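You operate a simulated robot arm through the tools that you are given. There is no shell and no other tool. Be economical: measure what you need, move in short steps, check, and stop when the job is done.

The job below is to be done with a simulated two-armed robot. You get a single attempt, and the scene is never put back.

Task
Put the green screwdriver on the dark mat of the reel stand. Put the three metre label clip on top of the dome of the tower beacon. Press the zero key of the winder three times. Any order will do. Set down upright: green screwdriver, three metre label clip.

The check looks at the end state, three seconds after you hand in, the way a careful person would. Anything else that was tipped, shoved, dropped, spilled or broken makes it a failure.

Robot
Two 7-joint arms with two-finger parallel grippers on one trunk, on a base that drives. Base frame: it is fixed to the floor where the robot stands at the start and does not move with it; the origin is under the middle of the robot, x ahead of it, y to its left, z up. Units: m, degrees, N and s.
The left shoulder is at the start at [0.07, 0.133, 0.963], the right one opposite. With the tool pointing down near the work surface each hand reaches from about 0.1 to 0.64 m from the robot's upright axis, wherever it stands, measured 20 degrees to its own side. Places, roughly: dark mat of the reel stand [0.6, -2.5, 0.8]; dome of the tower beacon [-2.5, -1.25, 0.75]; zero key of the winder [0.8, -2, 1]. Payload 1.57 kg a hand.
The TCP of each hand is the grasp point between the finger pads, 0.03 m short of the fingertips. In the tool frame z runs along the fingers and y along their closing line. The gripper opens to 0.08 m. The fingers are 0.017 m wide and 0.012 m thick; the gripper's body (0.04 by 0.082 m) begins 0.08 m behind the TCP.
Orientation is that of the tool frame in the base frame, as [roll, pitch, yaw] about the fixed x, y, z axes, in that order (R = Rz(yaw) Ry(pitch) Rx(roll)). With the fingers straight down and closing along the base's y, the tool's x points along the base's -x, its y along +y and its z along -z.

Tools
- The arms move only by the tool send_rows. It takes "left_moves", "right_moves" or both (then of equal length, played together; a hand with none holds still); each is one flat list of numbers, 7 for each row, row after row: the gripper command, from -1 (shut) to 1 (fully open), values between in proportion, then the shift along the tool's x, y, z in m, then the turn, a rotation vector about the tool's x, y, z in degrees. In form: [grip, dx, dy, dz, rx, ry, rz, grip, dx, dy, dz, rx, ry, rz, ...]. A call has 1 to 20 rows; each row shifts and turns the commanded pose from where the row before left it, along the tool's axes as they then stand. Rows are played at 5 a second. More than 0.05 m and 8.6 degrees between two rows, or a gripper value outside its range, and nothing of the call is played. Where a pose cannot be reached the arm comes as near as it can. A force on the tool above 40 N (or 10 N above the force at the start of the call, whichever is more), or a blocked arm, ends the call early, and 0.2 s more pass. Each finger travels about 0.153 m/s and halts on what it meets, pressing with about 32 N; the grip force reading is that of the motor and also rises with nothing between the fingers. The clock runs only during rows and for 0.2 s after the last one: add rows that do not move to give the fingers time. It gives the time, the measured TCP pose, the force on the tool (base axes), the opening and the grip force at its end, in the units of the frame above (readings bear some noise), with the torque about the TCP (base axes, N m) and any sound that the robot's microphone picked up.
- Cameras (640 x 400 px; columns grow to the right, rows downward): "scene" is now at [0.1382, -0.0258, 1.2203]; the picture's right is [-0.29, -0.96, 0.00], its down [-0.28, 0.08, -0.96] and it looks along [0.92, -0.27, -0.29] (base axes); focal length 248 px, centre (320, 200). "left" rides on the left gripper at [0.072, 0.007, -0.122] in its tool frame; the picture's right is [-0.09, 1.00, 0.00], its down [-0.84, -0.08, -0.54] and it looks along [-0.54, -0.05, 0.84] (tool axes); focal length 238 px, centre (320, 200). "right" rides on the right gripper at [0.072, -0.007, -0.122] in its tool frame; the picture's right is [0.09, 1.00, 0.00], its down [-0.84, 0.08, -0.54] and it looks along [-0.54, 0.05, 0.84] (tool axes); focal length 238 px, centre (320, 200). There is no depth. A picture from a camera that has moved, and an enlarged one, comes with that camera's place and axes in the base frame and with its lens.
- get_image(camera): a new picture of that camera. No time passes.
- lift_body(by): slides the trunk up (or, below 0, down) by that many m; the arms and the scene camera ride with it, the base frame stays. It gives what a move gives, with no picture.
- steer(legs): drives the robot by 1 to 6 legs, each [ahead, left, turn to the left] in m, m and degrees, along the robot's own axes; the way and the turn of a leg run together, so that a leg with both is an arc; at most 1.5 m and 180 degrees a leg. The arms and the cameras ride along, it lands a little off, and it stops where it bumps. It gives what a move gives.
- aim_head(pan, tilt): turns the head with the scene camera to pan (to the left, within 86 degrees either way) and tilt (down, from -29 to 69), counted from straight ahead of the robot. It gives what a move gives.
- inspect(camera, box): a new picture of the part [left, top, right, bottom] of that camera's present view, enlarged. No time passes.
- finish_job(): hands the job in; it is judged then, once.

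Go step by step. Nothing tells you exact positions but the pictures and the camera data: compare them with the known pose of the tool, close in by small moves and look again before you grip or let go. The budget is 165 turns and 118 pictures, counting those below and the enlarged ones. Unless the task says otherwise, let go and move clear before handing in, and close with one line.

The tools are called as a command line: name --argument value ..., lists and objects as JSON in quotes. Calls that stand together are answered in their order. send_rows: Moves the arms, as the interface text tells. Its arguments: {"type":"object","properties":{"left_moves":{"type":"array","items":{"type":"number"}},"right_moves":{"type":"array","items":{"type":"number"}}},"required":[]} The other tools are called the same way: lift_body (by) slides the trunk up or down; steer (legs) drives the base; aim_head (pan, tilt) turns the head that bears the scene camera; get_image (camera) takes a picture; inspect (camera, box) takes an enlarged picture of a part of a camera's view; finish_job () hands the job in.

At the start:

```text
clock: 0.0
left_eef_pos: [0.3865, -0.045, 1.0477]
left_ee_rot: [180.0, 0.0, -179.9]
left_ft_force: [-1.3, -0.6, 1.8]
left_torque: [-0.01, 0.0, 0.02]
left_width: 0.08
left_grip_force: 0.1
right_eef_pos: [0.3337, -0.4061, 1.1012]
right_ee_rot: [180.0, 0.0, -180.0]
right_ft_force: [-0.4, 0.7, -0.7]
right_torque: [0.0, 0.0, -0.03]
right_width: 0.08
right_grip_force: 0.1
trunk travel left (down, up): [-0.537, 0.403]
robot x, y, heading: [0.0031, -0.0, 0.1]
head pan, tilt: [-16.6, 17.1]
```

scene: 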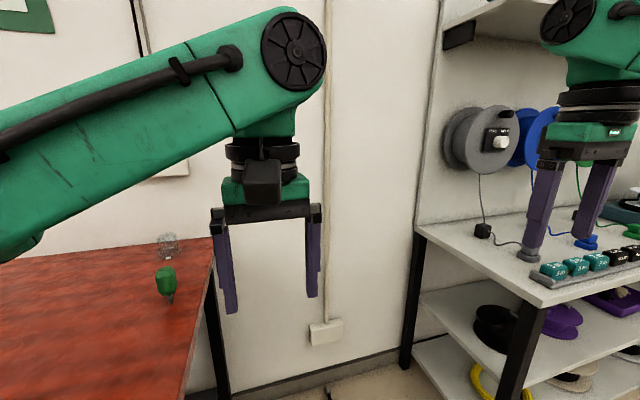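
right: 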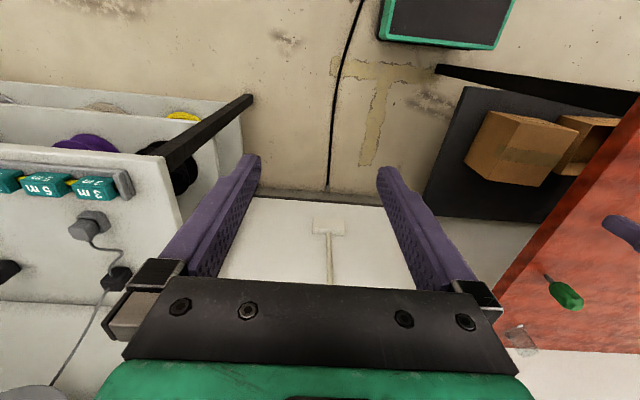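
left: 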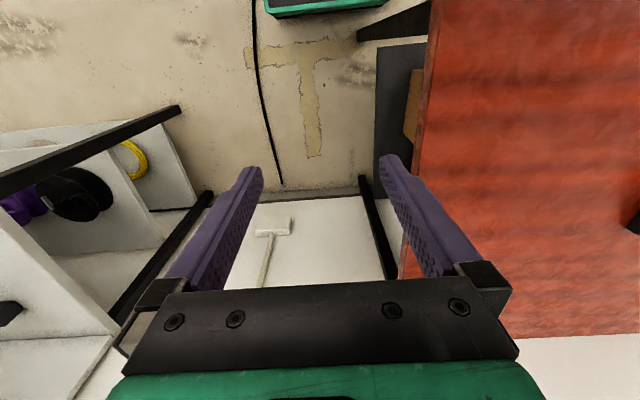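

I see a red table on the left with the green screwdriver, and a reel stand on the right with label clips. I'll look around first.

aim_head --pan 25 --tilt 25

get_image --camera "scene"

aim_head --pan -50 --tilt 20

get_image --camera "scene"

aim_head --pan -86 --tilt 20

get_image --camera "scene"

```text
clock: 1.1
left_eef_pos: [0.3865, -0.0445, 1.0485]
left_ee_rot: [180.0, 0.0, -180.0]
left_ft_force: [0.0, 0.4, 0.5]
left_torque: [0.04, -0.01, 0.04]
left_width: 0.0803
left_grip_force: 0.1
right_eef_pos: [0.3332, -0.4052, 1.1018]
right_ee_rot: [180.0, 0.0, 180.0]
right_ft_force: [-0.4, -0.1, -0.3]
right_torque: [-0.01, 0.01, -0.02]
right_width: 0.0804
right_grip_force: 0.0
trunk travel left (down, up): [-0.537, 0.403]
robot x, y, heading: [0.0018, 0.0042, 0.1]
head pan, tilt: [25.0, 25.0]
```

```text
114 pictures are left
camera scene: at [0.1323, 0.0397, 1.2076], right [0.42, -0.91, 0.0], down [-0.38, -0.18, -0.91], along [0.82, 0.38, -0.42], focal length 248 px, centre (320, 200)
```

scene: 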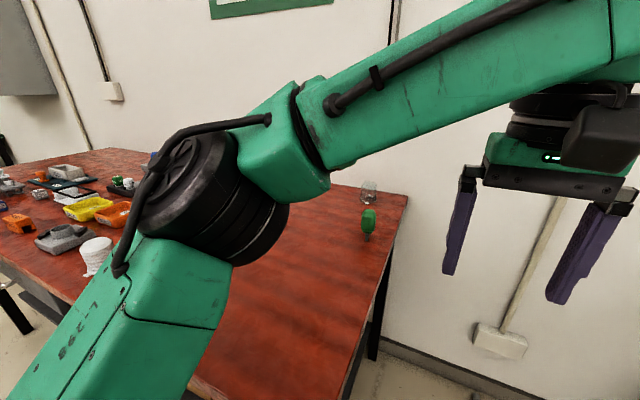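

```text
clock: 2.5
left_eef_pos: [0.3863, -0.0439, 1.0485]
left_ee_rot: [-180.0, -0.1, 180.0]
left_ft_force: [1.0, 0.1, -0.1]
left_torque: [0.0, 0.02, 0.01]
left_width: 0.0803
left_grip_force: 0.0
right_eef_pos: [0.3322, -0.4051, 1.1012]
right_ee_rot: [179.9, 0.0, -179.9]
right_ft_force: [0.4, -0.1, -0.2]
right_torque: [0.01, -0.02, -0.03]
right_width: 0.08
right_grip_force: 0.1
trunk travel left (down, up): [-0.537, 0.403]
robot x, y, heading: [0.0003, 0.0023, -0.4]
head pan, tilt: [-50.0, 20.0]
```

```text
113 pictures are left
camera scene: at [0.1087, -0.0704, 1.2156], right [-0.77, -0.64, 0.0], down [-0.22, 0.26, -0.94], along [0.6, -0.72, -0.34], focal length 248 px, centre (320, 200)
```

scene: 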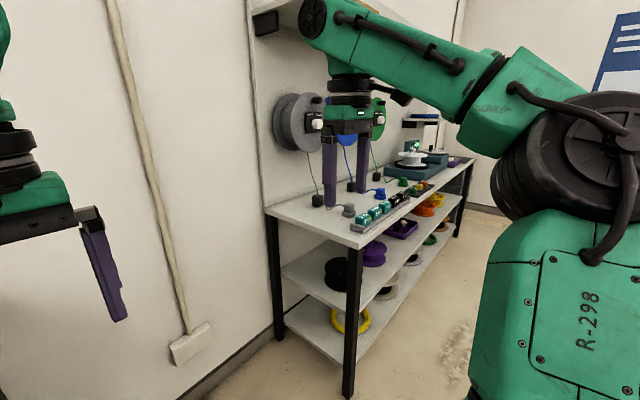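

```text
clock: 3.6
left_eef_pos: [0.3877, -0.0443, 1.0492]
left_ee_rot: [-180.0, 0.1, 180.0]
left_ft_force: [-0.5, -0.7, 0.1]
left_torque: [-0.01, -0.04, 0.03]
left_width: 0.0801
left_grip_force: 0.0
right_eef_pos: [0.3328, -0.4065, 1.1012]
right_ee_rot: [180.0, 0.0, 179.9]
right_ft_force: [0.5, -0.1, 1.0]
right_torque: [-0.04, 0.0, 0.0]
right_width: 0.08
right_grip_force: 0.0
trunk travel left (down, up): [-0.537, 0.403]
robot x, y, heading: [-0.0001, 0.0, 0.1]
head pan, tilt: [-85.9, 20.0]
```

```text
112 pictures are left
camera scene: at [0.0555, -0.092, 1.2156], right [-1.0, -0.07, 0.0], down [-0.02, 0.34, -0.94], along [0.07, -0.94, -0.34], focal length 248 px, centre (320, 200)
```

scene: 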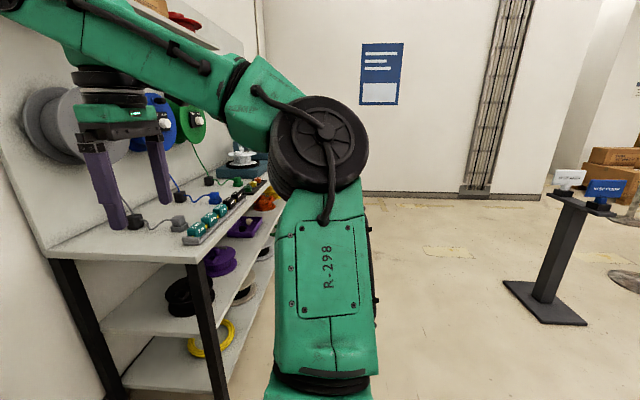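

The screwdriver is on the red table near the robot, slightly left. I'll take a closer look at it.

aim_head --pan 10 --tilt 30

inspect --camera "scene" --box '[220, 100, 420, 225]'

inspect --camera "right" --box '[480, 180, 640, 380]'

```text
clock: 5.3
left_eef_pos: [0.3869, -0.0456, 1.049]
left_ee_rot: [-180.0, 0.1, 179.9]
left_ft_force: [0.0, -0.2, -0.2]
left_torque: [0.0, 0.01, -0.03]
left_width: 0.0803
left_grip_force: 0.1
right_eef_pos: [0.3316, -0.4063, 1.1011]
right_ee_rot: [180.0, 0.0, -180.0]
right_ft_force: [0.1, -0.6, 0.2]
right_torque: [0.0, -0.01, 0.05]
right_width: 0.0802
right_grip_force: 0.1
trunk travel left (down, up): [-0.537, 0.403]
robot x, y, heading: [0.0003, 0.0006, -0.1]
head pan, tilt: [10.0, 30.0]
```

```text
3.20 times, centred on (320, 162) of scene
camera zoom: at [0.1378, 0.0165, 1.1996], right [0.17, -0.98, 0.0], down [-0.49, -0.09, -0.87], along [0.85, 0.15, -0.5], focal length 793 px, centre (320, 320)
```

zoom: 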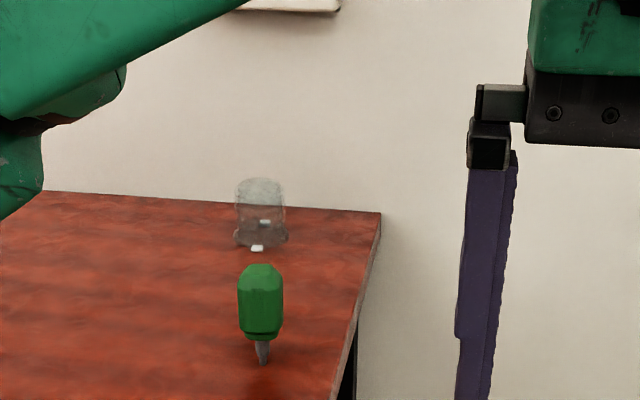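

```text
2.00 times, centred on (560, 280) of right
camera zoom: at [0.2613, -0.4125, 1.2225], right [-0.09, 1.0, 0.0], down [0.84, 0.08, 0.54], along [0.54, 0.05, -0.84], focal length 477 px, centre (-160, 40)
```

zoom: 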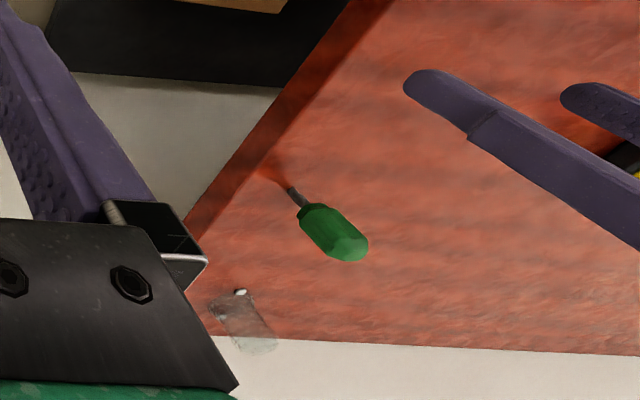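

The screwdriver stands upright on its tip at about (0.663, 0.156), with the table top at z≈0.846. I'll check how much room there is between the base and the table.

aim_head --pan 0 --tilt 69

get_image --camera "scene"

```text
clock: 6.3
left_eef_pos: [0.3872, -0.0434, 1.0501]
left_ee_rot: [-179.9, 0.0, -179.9]
left_ft_force: [-0.4, -0.8, 0.0]
left_torque: [0.01, -0.01, 0.01]
left_width: 0.08
left_grip_force: 0.0
right_eef_pos: [0.3329, -0.4055, 1.102]
right_ee_rot: [-179.9, 0.1, -179.9]
right_ft_force: [0.5, 0.1, -0.5]
right_torque: [-0.02, 0.02, -0.01]
right_width: 0.08
right_grip_force: 0.0
trunk travel left (down, up): [-0.537, 0.403]
robot x, y, heading: [-0.0024, 0.0022, -0.2]
head pan, tilt: [0.0, 68.8]
```

```text
109 pictures are left
camera scene: at [0.1047, 0.0009, 1.1481], right [0.0, -1.0, 0.0], down [-0.93, 0.0, -0.36], along [0.36, 0.0, -0.93], focal length 248 px, centre (320, 200)
```

scene: 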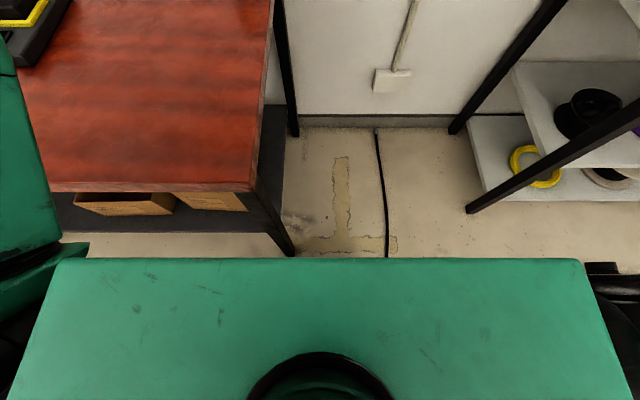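

The base needs to come closer without running under the table, so I'll strafe right, turn left 20°, and go ahead.

steer --legs '[[0, -0.35, 0], [0, 0, 20], [0.27, 0, 0]]'

aim_head --pan 25 --tilt 35

get_image --camera "scene"

get_image --camera "left"

```text
clock: 11.2
left_eef_pos: [0.6377, -0.1649, 1.0486]
left_ee_rot: [180.0, 0.0, -159.9]
left_ft_force: [0.4, 0.2, 0.0]
left_torque: [-0.03, 0.02, -0.03]
left_width: 0.0801
left_grip_force: 0.1
right_eef_pos: [0.711, -0.523, 1.102]
right_ee_rot: [179.9, 0.0, -159.9]
right_ft_force: [-0.4, 0.2, 0.2]
right_torque: [0.02, 0.03, -0.04]
right_width: 0.0799
right_grip_force: 0.1
trunk travel left (down, up): [-0.537, 0.403]
robot x, y, heading: [0.2579, -0.2571, 19.8]
head pan, tilt: [0.0, 68.8]
```

```text
clock: 12.2
left_eef_pos: [0.6372, -0.1639, 1.0495]
left_ee_rot: [-180.0, -0.1, -159.9]
left_ft_force: [0.3, 0.6, -0.6]
left_torque: [0.01, -0.04, -0.03]
left_width: 0.0799
left_grip_force: 0.1
right_eef_pos: [0.7111, -0.5243, 1.1006]
right_ee_rot: [-180.0, 0.1, -159.9]
right_ft_force: [0.7, -0.6, 0.2]
right_torque: [-0.01, 0.0, -0.01]
right_width: 0.0801
right_grip_force: 0.1
trunk travel left (down, up): [-0.537, 0.403]
robot x, y, heading: [0.2588, -0.2549, 20.2]
head pan, tilt: [25.0, 35.0]
```

```text
108 pictures are left
camera scene: at [0.3669, -0.1754, 1.1917], right [0.71, -0.71, 0.0], down [-0.41, -0.41, -0.82], along [0.58, 0.58, -0.57], focal length 248 px, centre (320, 200)
```

scene: 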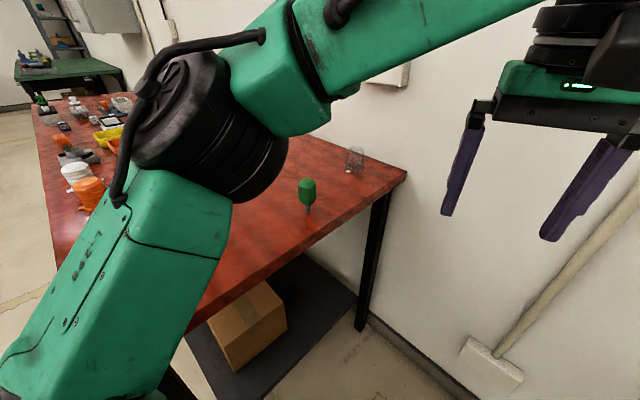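

```text
107 pictures are left
camera left: at [0.5679, -0.1823, 1.1714], right [-0.26, 0.97, 0.0], down [0.81, 0.21, 0.54], along [0.52, 0.14, -0.84], focal length 238 px, centre (320, 200)
```

left: 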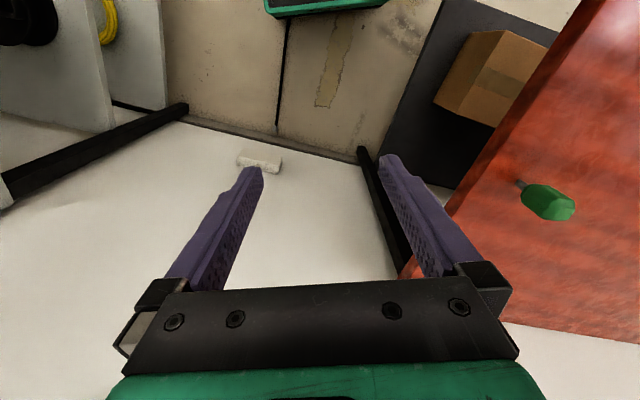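

The two views agree on the screwdriver at about (0.663, 0.16). I'll move the left hand over it, staying high.

send_rows --left_moves '[1, -0.017, 0.037, 0, 0, 0, 0, 1, -0.017, 0.037, 0, 0, 0, 0, 1, -0.017, 0.037, 0, 0, 0, 0, 1, -0.017, 0.037, 0, 0, 0, 0, 1, -0.017, 0.037, 0, 0, 0, 0, 1, -0.017, 0.037, 0, 0, 0, 0, 1, -0.017, 0.037, 0, 0, 0, 0, 1, -0.016, 0.037, 0, 0, 0, 0, 1, 0, 0, 0, 0, 0, 0, 1, 0, 0, 0, 0, 0, 0]'

get_image --camera "left"

get_image --camera "scene"

```text
clock: 14.4
left_eef_pos: [0.66, 0.1614, 1.0476]
left_ee_rot: [179.9, 0.1, -159.9]
left_ft_force: [-0.6, 0.5, 0.0]
left_torque: [-0.02, 0.04, -0.05]
left_width: 0.0799
left_grip_force: 0.1
right_eef_pos: [0.7115, -0.523, 1.1028]
right_ee_rot: [-180.0, 0.1, -159.8]
right_ft_force: [-0.6, -0.6, -0.4]
right_torque: [-0.02, 0.02, -0.01]
right_width: 0.0799
right_grip_force: 0.0
trunk travel left (down, up): [-0.537, 0.403]
robot x, y, heading: [0.26, -0.2567, 20.0]
head pan, tilt: [25.0, 35.0]
```

```text
106 pictures are left
camera left: at [0.5908, 0.1429, 1.17], right [-0.26, 0.97, 0.0], down [0.81, 0.21, 0.54], along [0.52, 0.14, -0.84], focal length 238 px, centre (320, 200)
```

left: 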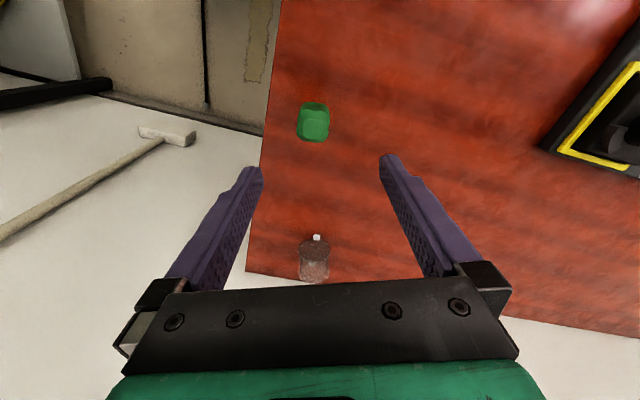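

```text
105 pictures are left
camera scene: at [0.367, -0.175, 1.1918], right [0.71, -0.71, 0.0], down [-0.41, -0.41, -0.82], along [0.58, 0.58, -0.57], focal length 248 px, centre (320, 200)
```

scene: 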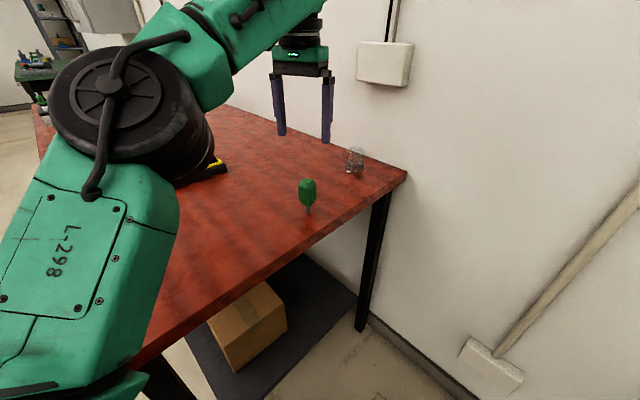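

Handle centre is about (0.659, 0.157), nearly under the hand. I'll lower part way and check.

send_rows --left_moves '[1, 0.003, -0.004, 0.03, 0, 0, 0, 1, 0, 0, 0.03, 0, 0, 0, 1, 0, 0, 0.02, 0, 0, 0, 1, 0, 0, 0, 0, 0, 0]'

get_image --camera "left"

inspect --camera "scene" --box '[220, 100, 420, 225]'

```text
clock: 15.4
left_eef_pos: [0.6596, 0.1563, 0.9685]
left_ee_rot: [179.9, 0.0, -160.0]
left_ft_force: [0.2, 0.3, 0.7]
left_torque: [-0.01, -0.01, 0.0]
left_width: 0.0798
left_grip_force: 0.0
right_eef_pos: [0.7107, -0.5223, 1.1004]
right_ee_rot: [-180.0, 0.0, -159.9]
right_ft_force: [0.2, 0.0, 0.1]
right_torque: [-0.02, 0.01, -0.01]
right_width: 0.0799
right_grip_force: 0.0
trunk travel left (down, up): [-0.537, 0.403]
robot x, y, heading: [0.2589, -0.2574, 20.1]
head pan, tilt: [25.0, 35.0]
```

```text
104 pictures are left
camera left: at [0.5905, 0.1381, 1.0916], right [-0.26, 0.97, 0.0], down [0.81, 0.21, 0.54], along [0.52, 0.14, -0.84], focal length 238 px, centre (320, 200)
```

left: 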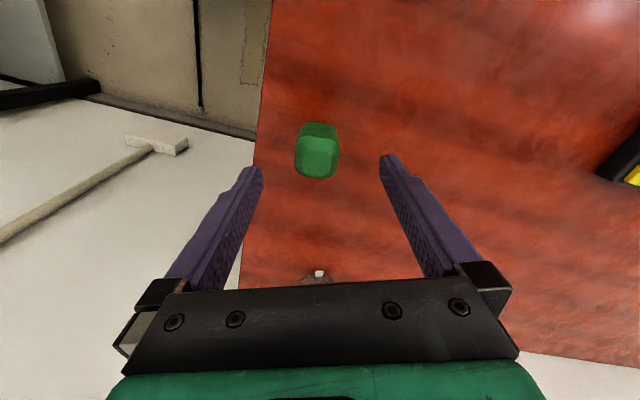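

```text
3.20 times, centred on (320, 162) of scene
camera zoom: at [0.3668, -0.1754, 1.1918], right [0.71, -0.71, 0.0], down [-0.41, -0.41, -0.82], along [0.58, 0.58, -0.57], focal length 793 px, centre (320, 320)
```

zoom: 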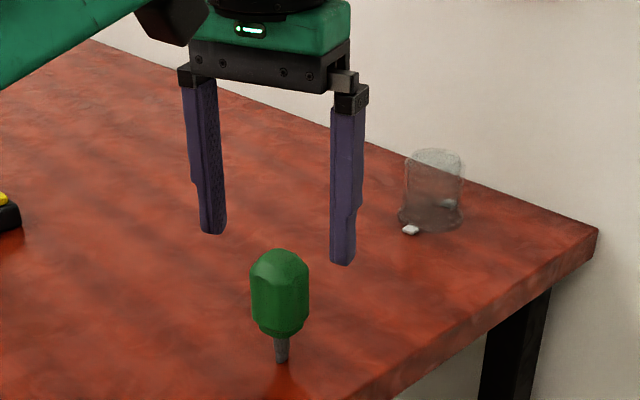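

It is centred between the fingers. I'll lower to z≈0.905 and close.

send_rows --left_moves '[1, 0.001, 0, 0.022, 0, 0, 0, 1, 0, 0, 0.022, 0, 0, 0, 1, 0, 0, 0.02, 0, 0, 0, 1, 0, 0, 0, 0, 0, 0, 0, 0, 0, 0, 0, 0, 0, -0.3, 0, 0, 0, 0, 0, 0, -1, 0, 0, 0, 0, 0, 0, -1, 0, 0, 0, 0, 0, 0]'

get_image --camera "left"

inspect --camera "scene" --box '[220, 100, 420, 225]'

```text
clock: 17.2
left_eef_pos: [0.6577, 0.1549, 0.9043]
left_ee_rot: [180.0, 0.0, -159.9]
left_ft_force: [0.7, 0.7, 0.6]
left_torque: [0.0, 0.03, -0.01]
left_width: 0.0334
left_grip_force: 31.9
right_eef_pos: [0.7103, -0.5225, 1.1019]
right_ee_rot: [179.9, 0.0, -159.9]
right_ft_force: [0.6, 1.2, -0.2]
right_torque: [0.0, 0.01, 0.01]
right_width: 0.0799
right_grip_force: 0.0
trunk travel left (down, up): [-0.537, 0.403]
robot x, y, heading: [0.2571, -0.2535, 20.2]
head pan, tilt: [25.0, 35.0]
```

```text
102 pictures are left
camera left: at [0.5879, 0.1374, 1.0272], right [-0.26, 0.97, 0.0], down [0.81, 0.21, 0.54], along [0.52, 0.14, -0.84], focal length 238 px, centre (320, 200)
```

left: 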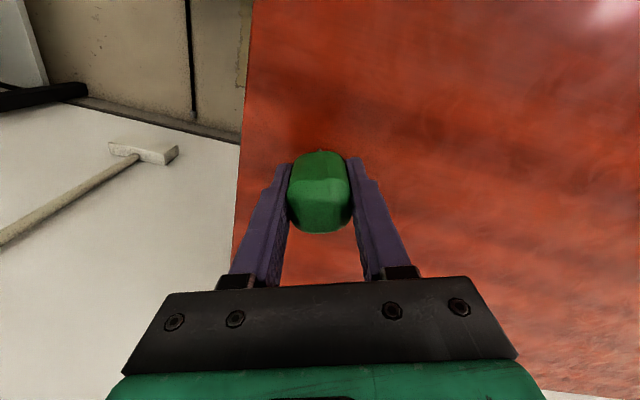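

```text
3.20 times, centred on (320, 162) of scene
camera zoom: at [0.3669, -0.1752, 1.1918], right [0.71, -0.71, 0.0], down [-0.41, -0.41, -0.82], along [0.58, 0.58, -0.57], focal length 793 px, centre (320, 320)
```

zoom: 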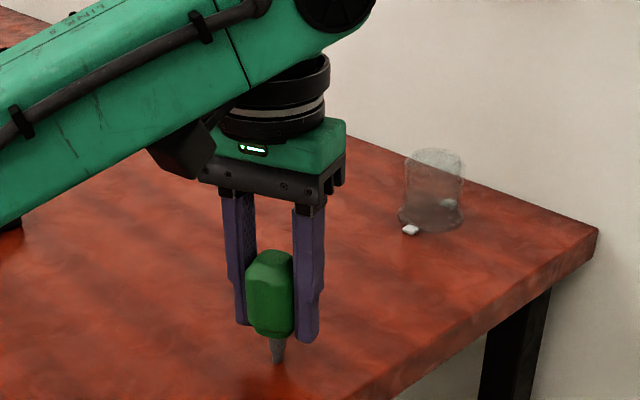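

The screwdriver is gripped at width 0.033. I'll lift it and retract the arm to a travel pose.

send_rows --left_moves '[-1, 0, 0, -0.03, 0, 0, 0, -1, 0, 0, -0.04, 0, 0, 0, -1, 0, 0, -0.04, 0, 0, 0, -1, 0, 0, -0.04, 0, 0, 0, -1, 0, 0, -0.02, 0, 0, 0, -1, 0.02, -0.04, 0, 0, 0, 0, -1, 0.02, -0.04, 0, 0, 0, 0, -1, 0.02, -0.04, 0, 0, 0, 0, -1, 0.02, -0.04, 0, 0, 0, 0, -1, 0.02, -0.04, 0, 0, 0, 0, -1, 0.03, -0.02, 0, 0, 0, 0, -1, 0.02, 0, 0, 0, 0, 0, -1, 0, 0, 0, 0, 0, 0]'

get_image --camera "left"

```text
clock: 20.0
left_eef_pos: [0.5955, -0.1037, 1.0568]
left_ee_rot: [180.0, 0.1, -159.9]
left_ft_force: [0.0, 0.2, -0.5]
left_torque: [-0.03, 0.03, 0.02]
left_width: 0.0333
left_grip_force: 32.1
left hand out of reach, approached as far as the arm can: row 5
right_eef_pos: [0.7113, -0.5223, 1.1009]
right_ee_rot: [180.0, 0.0, -160.0]
right_ft_force: [0.2, 0.0, -0.6]
right_torque: [0.02, -0.01, 0.03]
right_width: 0.0802
right_grip_force: 0.0
trunk travel left (down, up): [-0.537, 0.403]
robot x, y, heading: [0.2595, -0.2582, 20.1]
head pan, tilt: [25.0, 35.0]
```

```text
100 pictures are left
camera left: at [0.5258, -0.1212, 1.1787], right [-0.26, 0.97, 0.0], down [0.81, 0.21, 0.54], along [0.52, 0.14, -0.84], focal length 238 px, centre (320, 200)
```

left: 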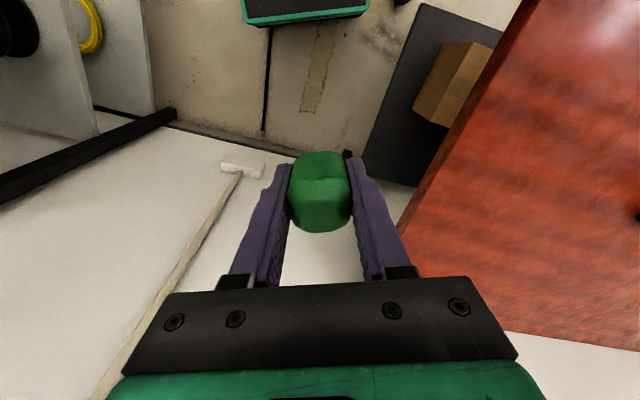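

Screwdriver is held well. I'll back off, face +x, and drive along the reel stand to its far end.

steer --legs '[[-0.5, 0, 0], [0, 0, -20], [0, -1.5, 0], [0, -0.45, 0]]'

aim_head --pan 0 --tilt 25

get_image --camera "scene"

```text
clock: 33.4
left_eef_pos: [0.2383, -2.3395, 1.0576]
left_ee_rot: [180.0, 0.0, -176.5]
left_ft_force: [-0.4, -0.3, -1.7]
left_torque: [0.01, 0.01, -0.01]
left_width: 0.0333
left_grip_force: 32.2
right_eef_pos: [0.2289, -2.7753, 1.1012]
right_ee_rot: [-180.0, 0.1, -176.5]
right_ft_force: [0.0, -0.5, 0.3]
right_torque: [-0.01, -0.01, 0.0]
right_width: 0.08
right_grip_force: 0.1
trunk travel left (down, up): [-0.537, 0.403]
robot x, y, heading: [-0.1279, -2.3891, 3.3]
head pan, tilt: [25.0, 35.0]
```

```text
clock: 34.3
left_eef_pos: [0.2381, -2.338, 1.0559]
left_ee_rot: [179.9, 0.0, -176.6]
left_ft_force: [0.5, -0.1, -0.5]
left_torque: [-0.04, 0.02, 0.04]
left_width: 0.0335
left_grip_force: 31.9
right_eef_pos: [0.2297, -2.7737, 1.101]
right_ee_rot: [-179.9, 0.0, -176.6]
right_ft_force: [0.6, 0.4, -0.1]
right_torque: [0.01, -0.01, 0.01]
right_width: 0.08
right_grip_force: 0.0
trunk travel left (down, up): [-0.537, 0.403]
robot x, y, heading: [-0.127, -2.3907, 3.3]
head pan, tilt: [0.0, 25.0]
```

```text
99 pictures are left
camera scene: at [0.0137, -2.3798, 1.2075], right [0.06, -1.0, 0.0], down [-0.42, -0.03, -0.91], along [0.9, 0.06, -0.42], focal length 248 px, centre (320, 200)
```

scene: 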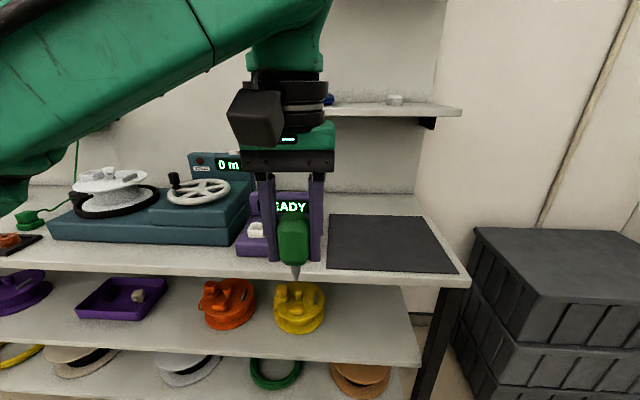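

The mat is at about (0.61, -2.51). I'll shift right and ahead so the left hand reaches it comfortably.

steer --legs '[[0, -0.2, -3.3], [0.2, 0, 0]]'

get_image --camera "scene"

get_image --camera "right"

get_image --camera "left"

```text
clock: 37.1
left_eef_pos: [0.4477, -2.5547, 1.0562]
left_ee_rot: [-180.0, 0.0, -179.9]
left_ft_force: [0.4, 0.1, -0.1]
left_torque: [-0.02, 0.01, 0.02]
left_width: 0.0332
left_grip_force: 32.0
right_eef_pos: [0.4132, -2.9895, 1.1011]
right_ee_rot: [-180.0, 0.0, -179.8]
right_ft_force: [0.3, 0.2, 0.5]
right_torque: [0.0, 0.03, 0.01]
right_width: 0.0801
right_grip_force: 0.1
trunk travel left (down, up): [-0.537, 0.403]
robot x, y, heading: [0.0794, -2.5836, 0.3]
head pan, tilt: [0.0, 25.0]
```

```text
98 pictures are left
camera scene: at [0.2208, -2.5827, 1.2076], right [0.0, -1.0, 0.0], down [-0.42, 0.0, -0.91], along [0.91, 0.0, -0.42], focal length 248 px, centre (320, 200)
```

scene: 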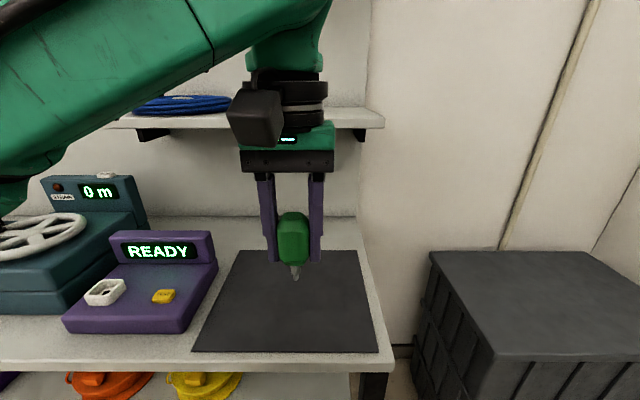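

```text
97 pictures are left
camera right: at [0.3422, -2.9957, 1.2226], right [-0.1, 1.0, 0.0], down [0.84, 0.08, 0.54], along [0.54, 0.05, -0.84], focal length 238 px, centre (320, 200)
```

right: 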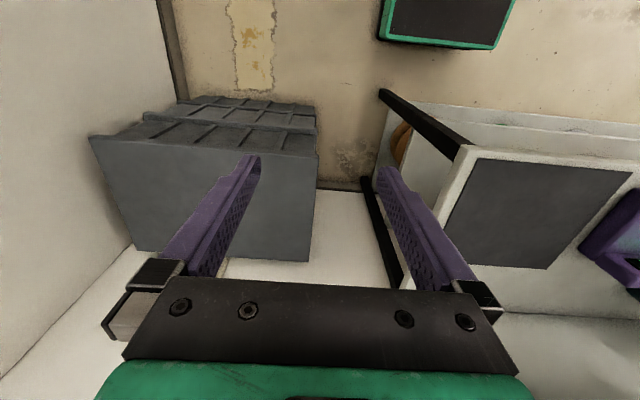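

```text
96 pictures are left
camera left: at [0.3763, -2.5479, 1.1789], right [0.09, 1.0, 0.0], down [0.84, -0.08, 0.54], along [0.54, -0.05, -0.84], focal length 238 px, centre (320, 200)
```

left: 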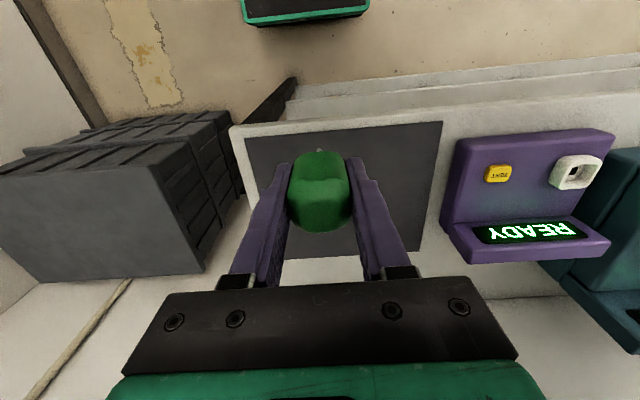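

The mat surface is at z≈0.81, x 0.487 to 0.765, y -2.69 to -2.374. A shelf overhangs from x≈0.71, so I'll place at about (0.56, -2.53) and come down in steps.

send_rows --left_moves '[-1, -0.03, 0.006, 0, 0, 0, 0, -1, -0.03, 0.006, 0, 0, 0, 0, -1, -0.03, 0.006, 0, 0, 0, 0, -1, -0.022, 0.006, 0.02, 0, 0, 0, -1, 0, 0, 0.03, 0, 0, 0, -1, 0, 0, 0.03, 0, 0, 0, -1, 0, 0, 0.03, 0, 0, 0, -1, 0, 0, 0.025, 0, 0, 0, -1, 0, 0, 0, 0, 0, 0]'

inspect --camera "scene" --box '[200, 180, 400, 355]'

get_image --camera "right"

```text
clock: 39.1
left_eef_pos: [0.5605, -2.5304, 0.9208]
left_ee_rot: [179.9, 0.0, -179.8]
left_ft_force: [0.6, -0.3, -0.1]
left_torque: [0.03, -0.04, 0.02]
left_width: 0.0335
left_grip_force: 31.6
right_eef_pos: [0.4136, -2.9888, 1.1008]
right_ee_rot: [-180.0, 0.0, -179.8]
right_ft_force: [0.9, 0.7, -0.3]
right_torque: [0.04, 0.01, -0.02]
right_width: 0.0801
right_grip_force: 0.1
trunk travel left (down, up): [-0.537, 0.403]
robot x, y, heading: [0.081, -2.5832, 0.2]
head pan, tilt: [0.0, 25.0]
```

```text
2.29 times, centred on (300, 268) of scene
camera zoom: at [0.2207, -2.5827, 1.2076], right [0.0, -1.0, 0.0], down [-0.42, 0.0, -0.91], along [0.91, 0.0, -0.42], focal length 567 px, centre (366, 46)
```

zoom: 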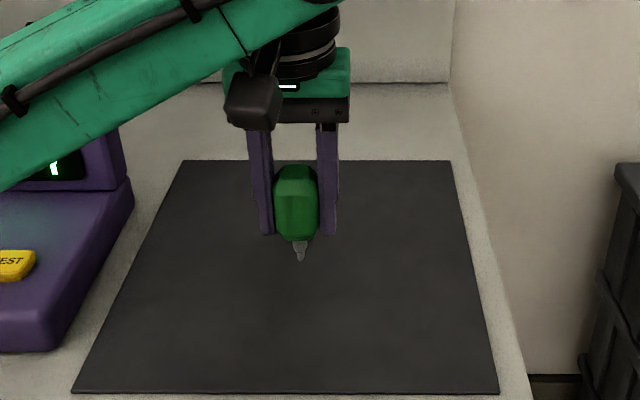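

```text
94 pictures are left
camera right: at [0.3422, -2.9957, 1.2227], right [-0.1, 1.0, 0.0], down [0.84, 0.08, 0.54], along [0.54, 0.05, -0.84], focal length 238 px, centre (320, 200)
```

right: 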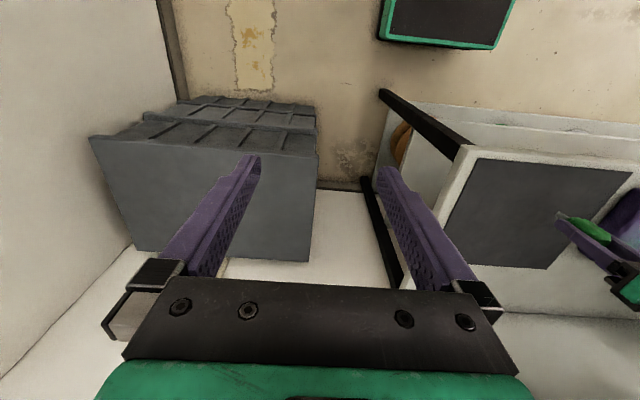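

The tip is 0.0575 m below the TCP. I'll lower close to the mat, then come down gently.

send_rows --left_moves '[-1, 0, 0, 0.02, 0, 0, 0, -1, 0, 0, 0.02, 0, 0, 0, -1, 0, 0, 0.006, 0, 0, 0, -1, 0, 0, 0, 0, 0, 0]'

inspect --camera "scene" --box '[240, 200, 360, 305]'

send_rows --left_moves '[-1, 0, 0, 0.002, 0, 0, 0, -1, 0, 0, 0.001, 0, 0, 0, -1, 0, 0, 0, 0, 0, 0]'

send_rows --left_moves '[-1, 0, 0, 0.002, 0, 0, 0, -1, 0, 0, 0, 0, 0, 0]'

```text
clock: 40.1
left_eef_pos: [0.562, -2.5286, 0.8737]
left_ee_rot: [180.0, 0.0, -179.8]
left_ft_force: [0.4, 0.4, 0.3]
left_torque: [-0.03, 0.01, 0.0]
left_width: 0.0332
left_grip_force: 31.8
right_eef_pos: [0.4137, -2.9884, 1.1017]
right_ee_rot: [180.0, 0.0, -179.9]
right_ft_force: [0.1, -0.3, -0.4]
right_torque: [-0.04, 0.03, 0.0]
right_width: 0.0799
right_grip_force: 0.1
trunk travel left (down, up): [-0.537, 0.403]
robot x, y, heading: [0.0796, -2.5869, 0.5]
head pan, tilt: [0.0, 25.0]
```

```text
3.81 times, centred on (300, 252) of scene
camera zoom: at [0.2209, -2.5826, 1.2075], right [0.0, -1.0, 0.0], down [-0.42, 0.0, -0.91], along [0.91, 0.0, -0.42], focal length 944 px, centre (396, 0)
```

zoom: 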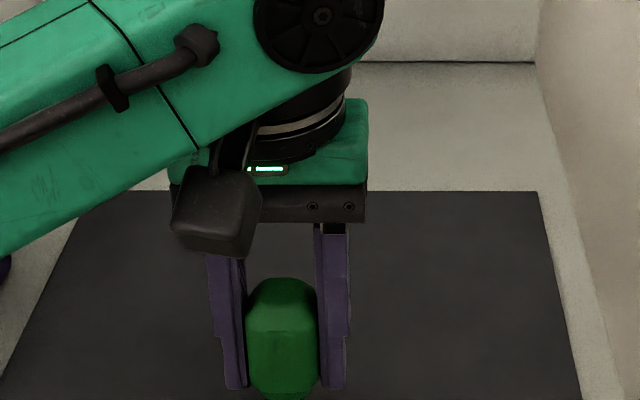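

```text
clock: 40.9
left_eef_pos: [0.5614, -2.5294, 0.8735]
left_ee_rot: [180.0, 0.0, -179.7]
left_ft_force: [0.3, 0.3, -0.7]
left_torque: [-0.01, 0.04, -0.01]
left_width: 0.0334
left_grip_force: 32.4
right_eef_pos: [0.4145, -2.9888, 1.1003]
right_ee_rot: [180.0, 0.1, -179.8]
right_ft_force: [0.4, 0.5, -0.7]
right_torque: [-0.01, -0.01, -0.03]
right_width: 0.0799
right_grip_force: 0.1
trunk travel left (down, up): [-0.537, 0.403]
robot x, y, heading: [0.0828, -2.5809, 0.3]
head pan, tilt: [0.0, 25.0]
```

```text
clock: 41.5
left_eef_pos: [0.5595, -2.5299, 0.8698]
left_ee_rot: [180.0, 0.0, -179.7]
left_ft_force: [0.4, 0.1, 0.0]
left_torque: [0.01, -0.01, 0.01]
left_width: 0.0333
left_grip_force: 31.9
right_eef_pos: [0.413, -2.9881, 1.1011]
right_ee_rot: [180.0, -0.1, -179.8]
right_ft_force: [0.0, -0.7, -0.3]
right_torque: [-0.01, -0.02, 0.0]
right_width: 0.08
right_grip_force: 0.1
trunk travel left (down, up): [-0.537, 0.403]
robot x, y, heading: [0.0787, -2.5836, 0.1]
head pan, tilt: [0.0, 25.0]
```

Still no contact force; I'll continue in 1 mm steps.

send_rows --left_moves '[-1, 0, 0, 0.001, 0, 0, 0, -1, 0, 0, 0, 0, 0, 0]'

send_rows --left_moves '[-1, 0, 0, 0.001, 0, 0, 0, -1, 0, 0, 0, 0, 0, 0]'

inspect --camera "scene" --box '[250, 240, 350, 340]'

```text
clock: 42.1
left_eef_pos: [0.5597, -2.5299, 0.8705]
left_ee_rot: [-179.9, -0.1, -179.8]
left_ft_force: [-0.3, -0.7, -0.7]
left_torque: [0.01, 0.0, 0.03]
left_width: 0.0334
left_grip_force: 31.6
right_eef_pos: [0.4134, -2.9877, 1.1012]
right_ee_rot: [180.0, 0.0, -179.8]
right_ft_force: [0.5, -0.1, -0.7]
right_torque: [0.02, -0.01, 0.01]
right_width: 0.0802
right_grip_force: 0.1
trunk travel left (down, up): [-0.537, 0.403]
robot x, y, heading: [0.0802, -2.5822, 0.1]
head pan, tilt: [0.0, 25.0]
```

```text
clock: 42.7
left_eef_pos: [0.5604, -2.5308, 0.8679]
left_ee_rot: [179.9, 0.1, -179.9]
left_ft_force: [-0.2, 0.3, -0.4]
left_torque: [-0.03, 0.02, 0.0]
left_width: 0.0332
left_grip_force: 31.6
right_eef_pos: [0.4136, -2.989, 1.1001]
right_ee_rot: [-180.0, 0.0, -179.8]
right_ft_force: [0.2, -0.5, 0.1]
right_torque: [-0.02, 0.0, -0.02]
right_width: 0.0804
right_grip_force: 0.2
trunk travel left (down, up): [-0.537, 0.403]
robot x, y, heading: [0.0789, -2.5852, 0.5]
head pan, tilt: [0.0, 25.0]
```

```text
4.00 times, centred on (300, 290) of scene
camera zoom: at [0.2208, -2.5826, 1.2075], right [0.0, -1.0, 0.0], down [-0.42, 0.0, -0.91], along [0.91, 0.0, -0.42], focal length 992 px, centre (400, -160)
```

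zoom: 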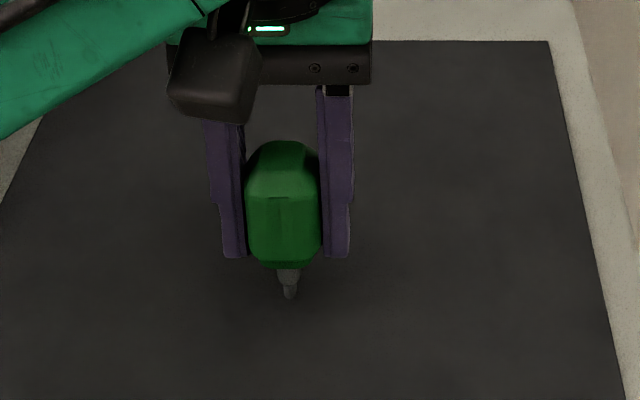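

send_rows --left_moves '[-1, 0, 0, 0.001, 0, 0, 0, -1, 0, 0, 0, 0, 0, 0]'

send_rows --left_moves '[-1, 0, 0, 0.001, 0, 0, 0, -1, 0, 0, 0, 0, 0, 0]'

send_rows --left_moves '[-1, 0, 0, 0.001, 0, 0, 0, -1, 0, 0, 0, 0, 0, 0]'

```text
clock: 43.3
left_eef_pos: [0.5608, -2.5296, 0.8683]
left_ee_rot: [-179.9, 0.0, -179.9]
left_ft_force: [-0.8, 0.9, -1.2]
left_torque: [0.0, 0.0, -0.01]
left_width: 0.0334
left_grip_force: 32.2
right_eef_pos: [0.4136, -2.9889, 1.1011]
right_ee_rot: [-180.0, 0.0, -179.7]
right_ft_force: [-0.4, -0.7, -0.4]
right_torque: [0.01, -0.03, -0.01]
right_width: 0.08
right_grip_force: 0.1
trunk travel left (down, up): [-0.537, 0.403]
robot x, y, heading: [0.0793, -2.5863, 0.3]
head pan, tilt: [0.0, 25.0]
```

```text
clock: 43.9
left_eef_pos: [0.5592, -2.529, 0.8673]
left_ee_rot: [180.0, 0.0, -179.9]
left_ft_force: [0.1, -0.4, -0.9]
left_torque: [0.03, 0.03, 0.01]
left_width: 0.0333
left_grip_force: 31.6
right_eef_pos: [0.4138, -2.9913, 1.1017]
right_ee_rot: [179.9, 0.0, -179.8]
right_ft_force: [0.5, -0.6, 0.9]
right_torque: [0.0, -0.01, -0.02]
right_width: 0.0799
right_grip_force: 0.1
trunk travel left (down, up): [-0.537, 0.403]
robot x, y, heading: [0.0808, -2.5826, 0.2]
head pan, tilt: [0.0, 25.0]
```

```text
clock: 44.5
left_eef_pos: [0.5615, -2.5295, 0.8656]
left_ee_rot: [-179.9, 0.1, -179.9]
left_ft_force: [0.3, 0.5, 0.0]
left_torque: [0.03, 0.0, -0.02]
left_width: 0.0333
left_grip_force: 32.1
right_eef_pos: [0.4132, -2.9891, 1.1006]
right_ee_rot: [-180.0, 0.0, -179.8]
right_ft_force: [-0.1, 1.1, -0.5]
right_torque: [-0.01, -0.01, 0.0]
right_width: 0.0798
right_grip_force: 0.1
trunk travel left (down, up): [-0.537, 0.403]
robot x, y, heading: [0.0827, -2.5845, 0.3]
head pan, tilt: [0.0, 25.0]
```

send_rows --left_moves '[-1, 0, 0, 0.001, 0, 0, 0, -1, 0, 0, 0, 0, 0, 0]'

send_rows --left_moves '[-1, 0, 0, 0.001, 0, 0, 0, -1, 0, 0, 0, 0, 0, 0]'

inspect --camera "scene" --box '[270, 270, 330, 330]'

```text
clock: 45.1
left_eef_pos: [0.5605, -2.5299, 0.8644]
left_ee_rot: [180.0, 0.0, -179.9]
left_ft_force: [0.1, 0.4, -1.2]
left_torque: [0.0, -0.01, 0.0]
left_width: 0.0336
left_grip_force: 32.5
right_eef_pos: [0.4138, -2.9882, 1.1016]
right_ee_rot: [-180.0, 0.0, -179.8]
right_ft_force: [0.3, 0.5, 0.2]
right_torque: [-0.01, 0.02, 0.01]
right_width: 0.0799
right_grip_force: 0.1
trunk travel left (down, up): [-0.537, 0.403]
robot x, y, heading: [0.0787, -2.5804, 0.3]
head pan, tilt: [0.0, 25.0]
```

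```text
clock: 45.7
left_eef_pos: [0.5605, -2.5303, 0.8637]
left_ee_rot: [-180.0, 0.0, -179.8]
left_ft_force: [0.3, 0.2, -0.6]
left_torque: [0.0, 0.01, 0.02]
left_width: 0.0331
left_grip_force: 32.3
right_eef_pos: [0.414, -2.9889, 1.1015]
right_ee_rot: [-179.9, -0.1, -179.8]
right_ft_force: [-0.6, 0.5, -0.2]
right_torque: [-0.01, 0.01, 0.01]
right_width: 0.0798
right_grip_force: 0.1
trunk travel left (down, up): [-0.537, 0.403]
robot x, y, heading: [0.079, -2.582, 0.4]
head pan, tilt: [0.0, 25.0]
```

```text
6.67 times, centred on (300, 300) of scene
camera zoom: at [0.2209, -2.5826, 1.2075], right [0.0, -1.0, 0.0], down [-0.42, 0.0, -0.91], along [0.91, 0.0, -0.42], focal length 1653 px, centre (453, -467)
```

zoom: 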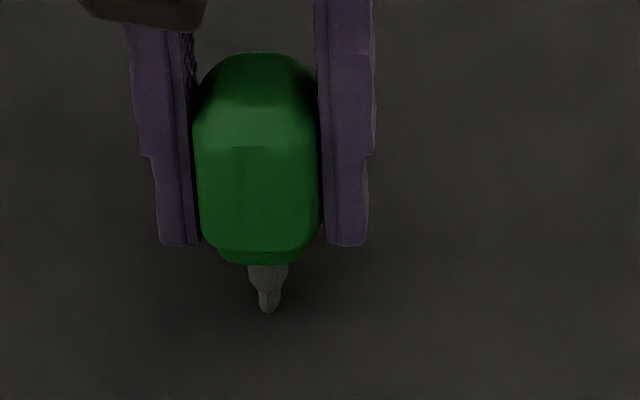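

send_rows --left_moves '[-1, 0, 0, 0.001, 0, 0, 0, -1, 0, 0, 0, 0, 0, 0]'

send_rows --left_moves '[-1, 0, 0, 0.001, 0, 0, 0, -1, 0, 0, 0, 0, 0, 0]'

send_rows --left_moves '[-1, 0, 0, 0.001, 0, 0, 0, -1, 0, 0, 0, 0, 0, 0]'

```text
clock: 46.3
left_eef_pos: [0.5605, -2.5298, 0.8617]
left_ee_rot: [-180.0, 0.0, -179.8]
left_ft_force: [-0.2, 0.6, -1.2]
left_torque: [0.01, -0.01, 0.02]
left_width: 0.0333
left_grip_force: 32.0
right_eef_pos: [0.4142, -2.9882, 1.1019]
right_ee_rot: [-180.0, 0.0, -179.9]
right_ft_force: [0.6, 0.2, 0.3]
right_torque: [0.03, -0.03, 0.0]
right_width: 0.0802
right_grip_force: 0.1
trunk travel left (down, up): [-0.537, 0.403]
robot x, y, heading: [0.0767, -2.5847, 0.2]
head pan, tilt: [0.0, 25.0]
```

```text
clock: 46.9
left_eef_pos: [0.5604, -2.5296, 0.8603]
left_ee_rot: [179.9, -0.1, -179.8]
left_ft_force: [0.2, 0.3, -0.6]
left_torque: [0.01, 0.0, -0.01]
left_width: 0.0332
left_grip_force: 31.9
right_eef_pos: [0.4134, -2.9894, 1.1021]
right_ee_rot: [180.0, 0.0, -179.8]
right_ft_force: [-0.1, -0.1, -0.4]
right_torque: [0.02, 0.01, -0.02]
right_width: 0.0798
right_grip_force: 0.1
trunk travel left (down, up): [-0.537, 0.403]
robot x, y, heading: [0.0796, -2.5842, 0.4]
head pan, tilt: [0.0, 25.0]
```

```text
clock: 47.5
left_eef_pos: [0.5602, -2.5284, 0.8608]
left_ee_rot: [180.0, 0.0, -179.7]
left_ft_force: [-0.4, 0.4, -0.5]
left_torque: [0.01, -0.01, 0.02]
left_width: 0.0333
left_grip_force: 32.3
right_eef_pos: [0.4122, -2.988, 1.1017]
right_ee_rot: [-179.9, -0.1, -179.8]
right_ft_force: [0.1, 0.6, -0.1]
right_torque: [-0.01, 0.01, -0.02]
right_width: 0.08
right_grip_force: 0.0
trunk travel left (down, up): [-0.537, 0.403]
robot x, y, heading: [0.0804, -2.5856, 0.2]
head pan, tilt: [0.0, 25.0]
```

send_rows --left_moves '[-1, 0, 0, 0.001, 0, 0, 0, -1, 0, 0, 0, 0, 0, 0]'

send_rows --left_moves '[-1, 0, 0, 0.001, 0, 0, 0, -1, 0, 0, 0, 0, 0, 0]'

send_rows --left_moves '[-1, 0, 0, 0.001, 0, 0, 0, -1, 0, 0, 0, 0, 0, 0]'

get_image --camera "right"

inspect --camera "scene" --box '[270, 270, 330, 330]'

```text
clock: 48.1
left_eef_pos: [0.5608, -2.529, 0.8592]
left_ee_rot: [-180.0, 0.1, -179.8]
left_ft_force: [0.9, 1.5, 3.9]
left_torque: [0.04, 0.03, -0.02]
left_width: 0.0334
left_grip_force: 31.8
right_eef_pos: [0.4133, -2.9888, 1.1015]
right_ee_rot: [180.0, 0.1, -179.8]
right_ft_force: [0.3, 0.1, 0.5]
right_torque: [-0.03, -0.01, 0.02]
right_width: 0.0801
right_grip_force: 0.1
trunk travel left (down, up): [-0.537, 0.403]
robot x, y, heading: [0.0814, -2.5853, 0.1]
head pan, tilt: [0.0, 25.0]
```

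```text
clock: 48.7
left_eef_pos: [0.5606, -2.5301, 0.8611]
left_ee_rot: [-179.9, 0.1, -179.8]
left_ft_force: [3.9, 1.6, 15.0]
left_torque: [0.09, -0.23, 0.01]
left_width: 0.0334
left_grip_force: 32.2
right_eef_pos: [0.4135, -2.9895, 1.1018]
right_ee_rot: [-180.0, 0.1, -179.8]
right_ft_force: [0.2, -0.5, -0.5]
right_torque: [0.03, 0.0, 0.01]
right_width: 0.0799
right_grip_force: 0.1
trunk travel left (down, up): [-0.537, 0.403]
robot x, y, heading: [0.0805, -2.5853, 0.4]
head pan, tilt: [0.0, 25.0]
```

```text
clock: 49.3
left_eef_pos: [0.5591, -2.5307, 0.8595]
left_ee_rot: [180.0, 0.1, -179.8]
left_ft_force: [6.2, 2.0, 23.4]
left_torque: [0.1, -0.33, -0.01]
left_width: 0.0334
left_grip_force: 31.8
right_eef_pos: [0.412, -2.9895, 1.1018]
right_ee_rot: [-179.9, 0.0, -179.8]
right_ft_force: [-0.6, -0.7, -1.1]
right_torque: [-0.04, -0.02, 0.02]
right_width: 0.0799
right_grip_force: 0.1
trunk travel left (down, up): [-0.537, 0.403]
robot x, y, heading: [0.0808, -2.5865, 0.2]
head pan, tilt: [0.0, 25.0]
```

```text
90 pictures are left
camera right: at [0.3401, -2.9956, 1.2234], right [-0.1, 1.0, 0.0], down [0.84, 0.08, 0.54], along [0.54, 0.05, -0.84], focal length 238 px, centre (320, 200)
```

right: 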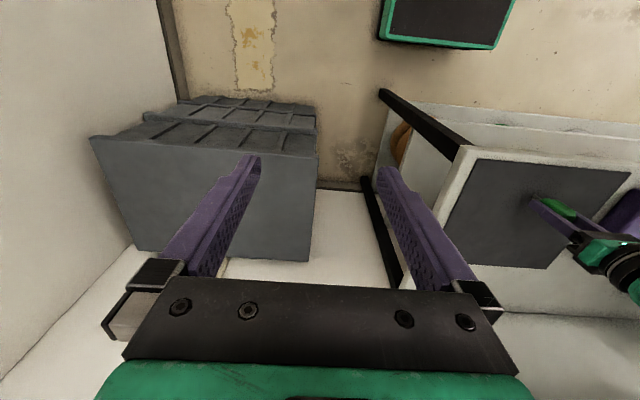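

```text
6.67 times, centred on (300, 300) of scene
camera zoom: at [0.2187, -2.5826, 1.208], right [0.0, -1.0, 0.0], down [-0.42, 0.0, -0.91], along [0.91, 0.0, -0.42], focal length 1653 px, centre (453, -467)
```

zoom: 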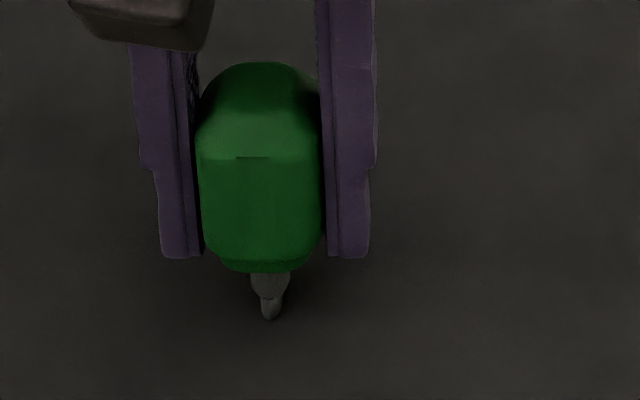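

Contact was reached at TCP z≈0.860. I'll back off 2 mm to nearly unload, then open slowly.

send_rows --left_moves '[-1, 0, 0, -0.0022, 0, 0, 0, -1, 0, 0, 0, 0, 0, 0]'

inspect --camera "scene" --box '[250, 240, 350, 340]'

```text
clock: 49.9
left_eef_pos: [0.558, -2.5304, 0.8598]
left_ee_rot: [180.0, -0.1, -179.9]
left_ft_force: [2.6, 1.4, 10.8]
left_torque: [0.07, -0.05, 0.0]
left_width: 0.0336
left_grip_force: 31.9
right_eef_pos: [0.4133, -2.9885, 1.1018]
right_ee_rot: [-180.0, 0.1, -179.7]
right_ft_force: [0.0, 0.0, -0.5]
right_torque: [0.0, 0.0, 0.0]
right_width: 0.0802
right_grip_force: 0.1
trunk travel left (down, up): [-0.537, 0.403]
robot x, y, heading: [0.0821, -2.5875, 0.1]
head pan, tilt: [0.0, 25.0]
```

```text
4.00 times, centred on (300, 290) of scene
camera zoom: at [0.2195, -2.5826, 1.2076], right [0.0, -1.0, 0.0], down [-0.42, 0.0, -0.91], along [0.91, 0.0, -0.42], focal length 992 px, centre (400, -160)
```

zoom: 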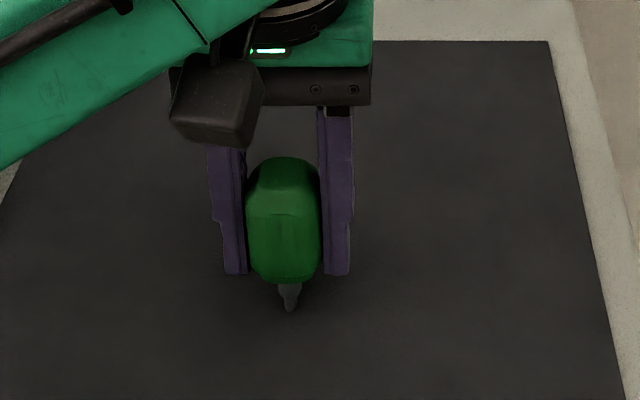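

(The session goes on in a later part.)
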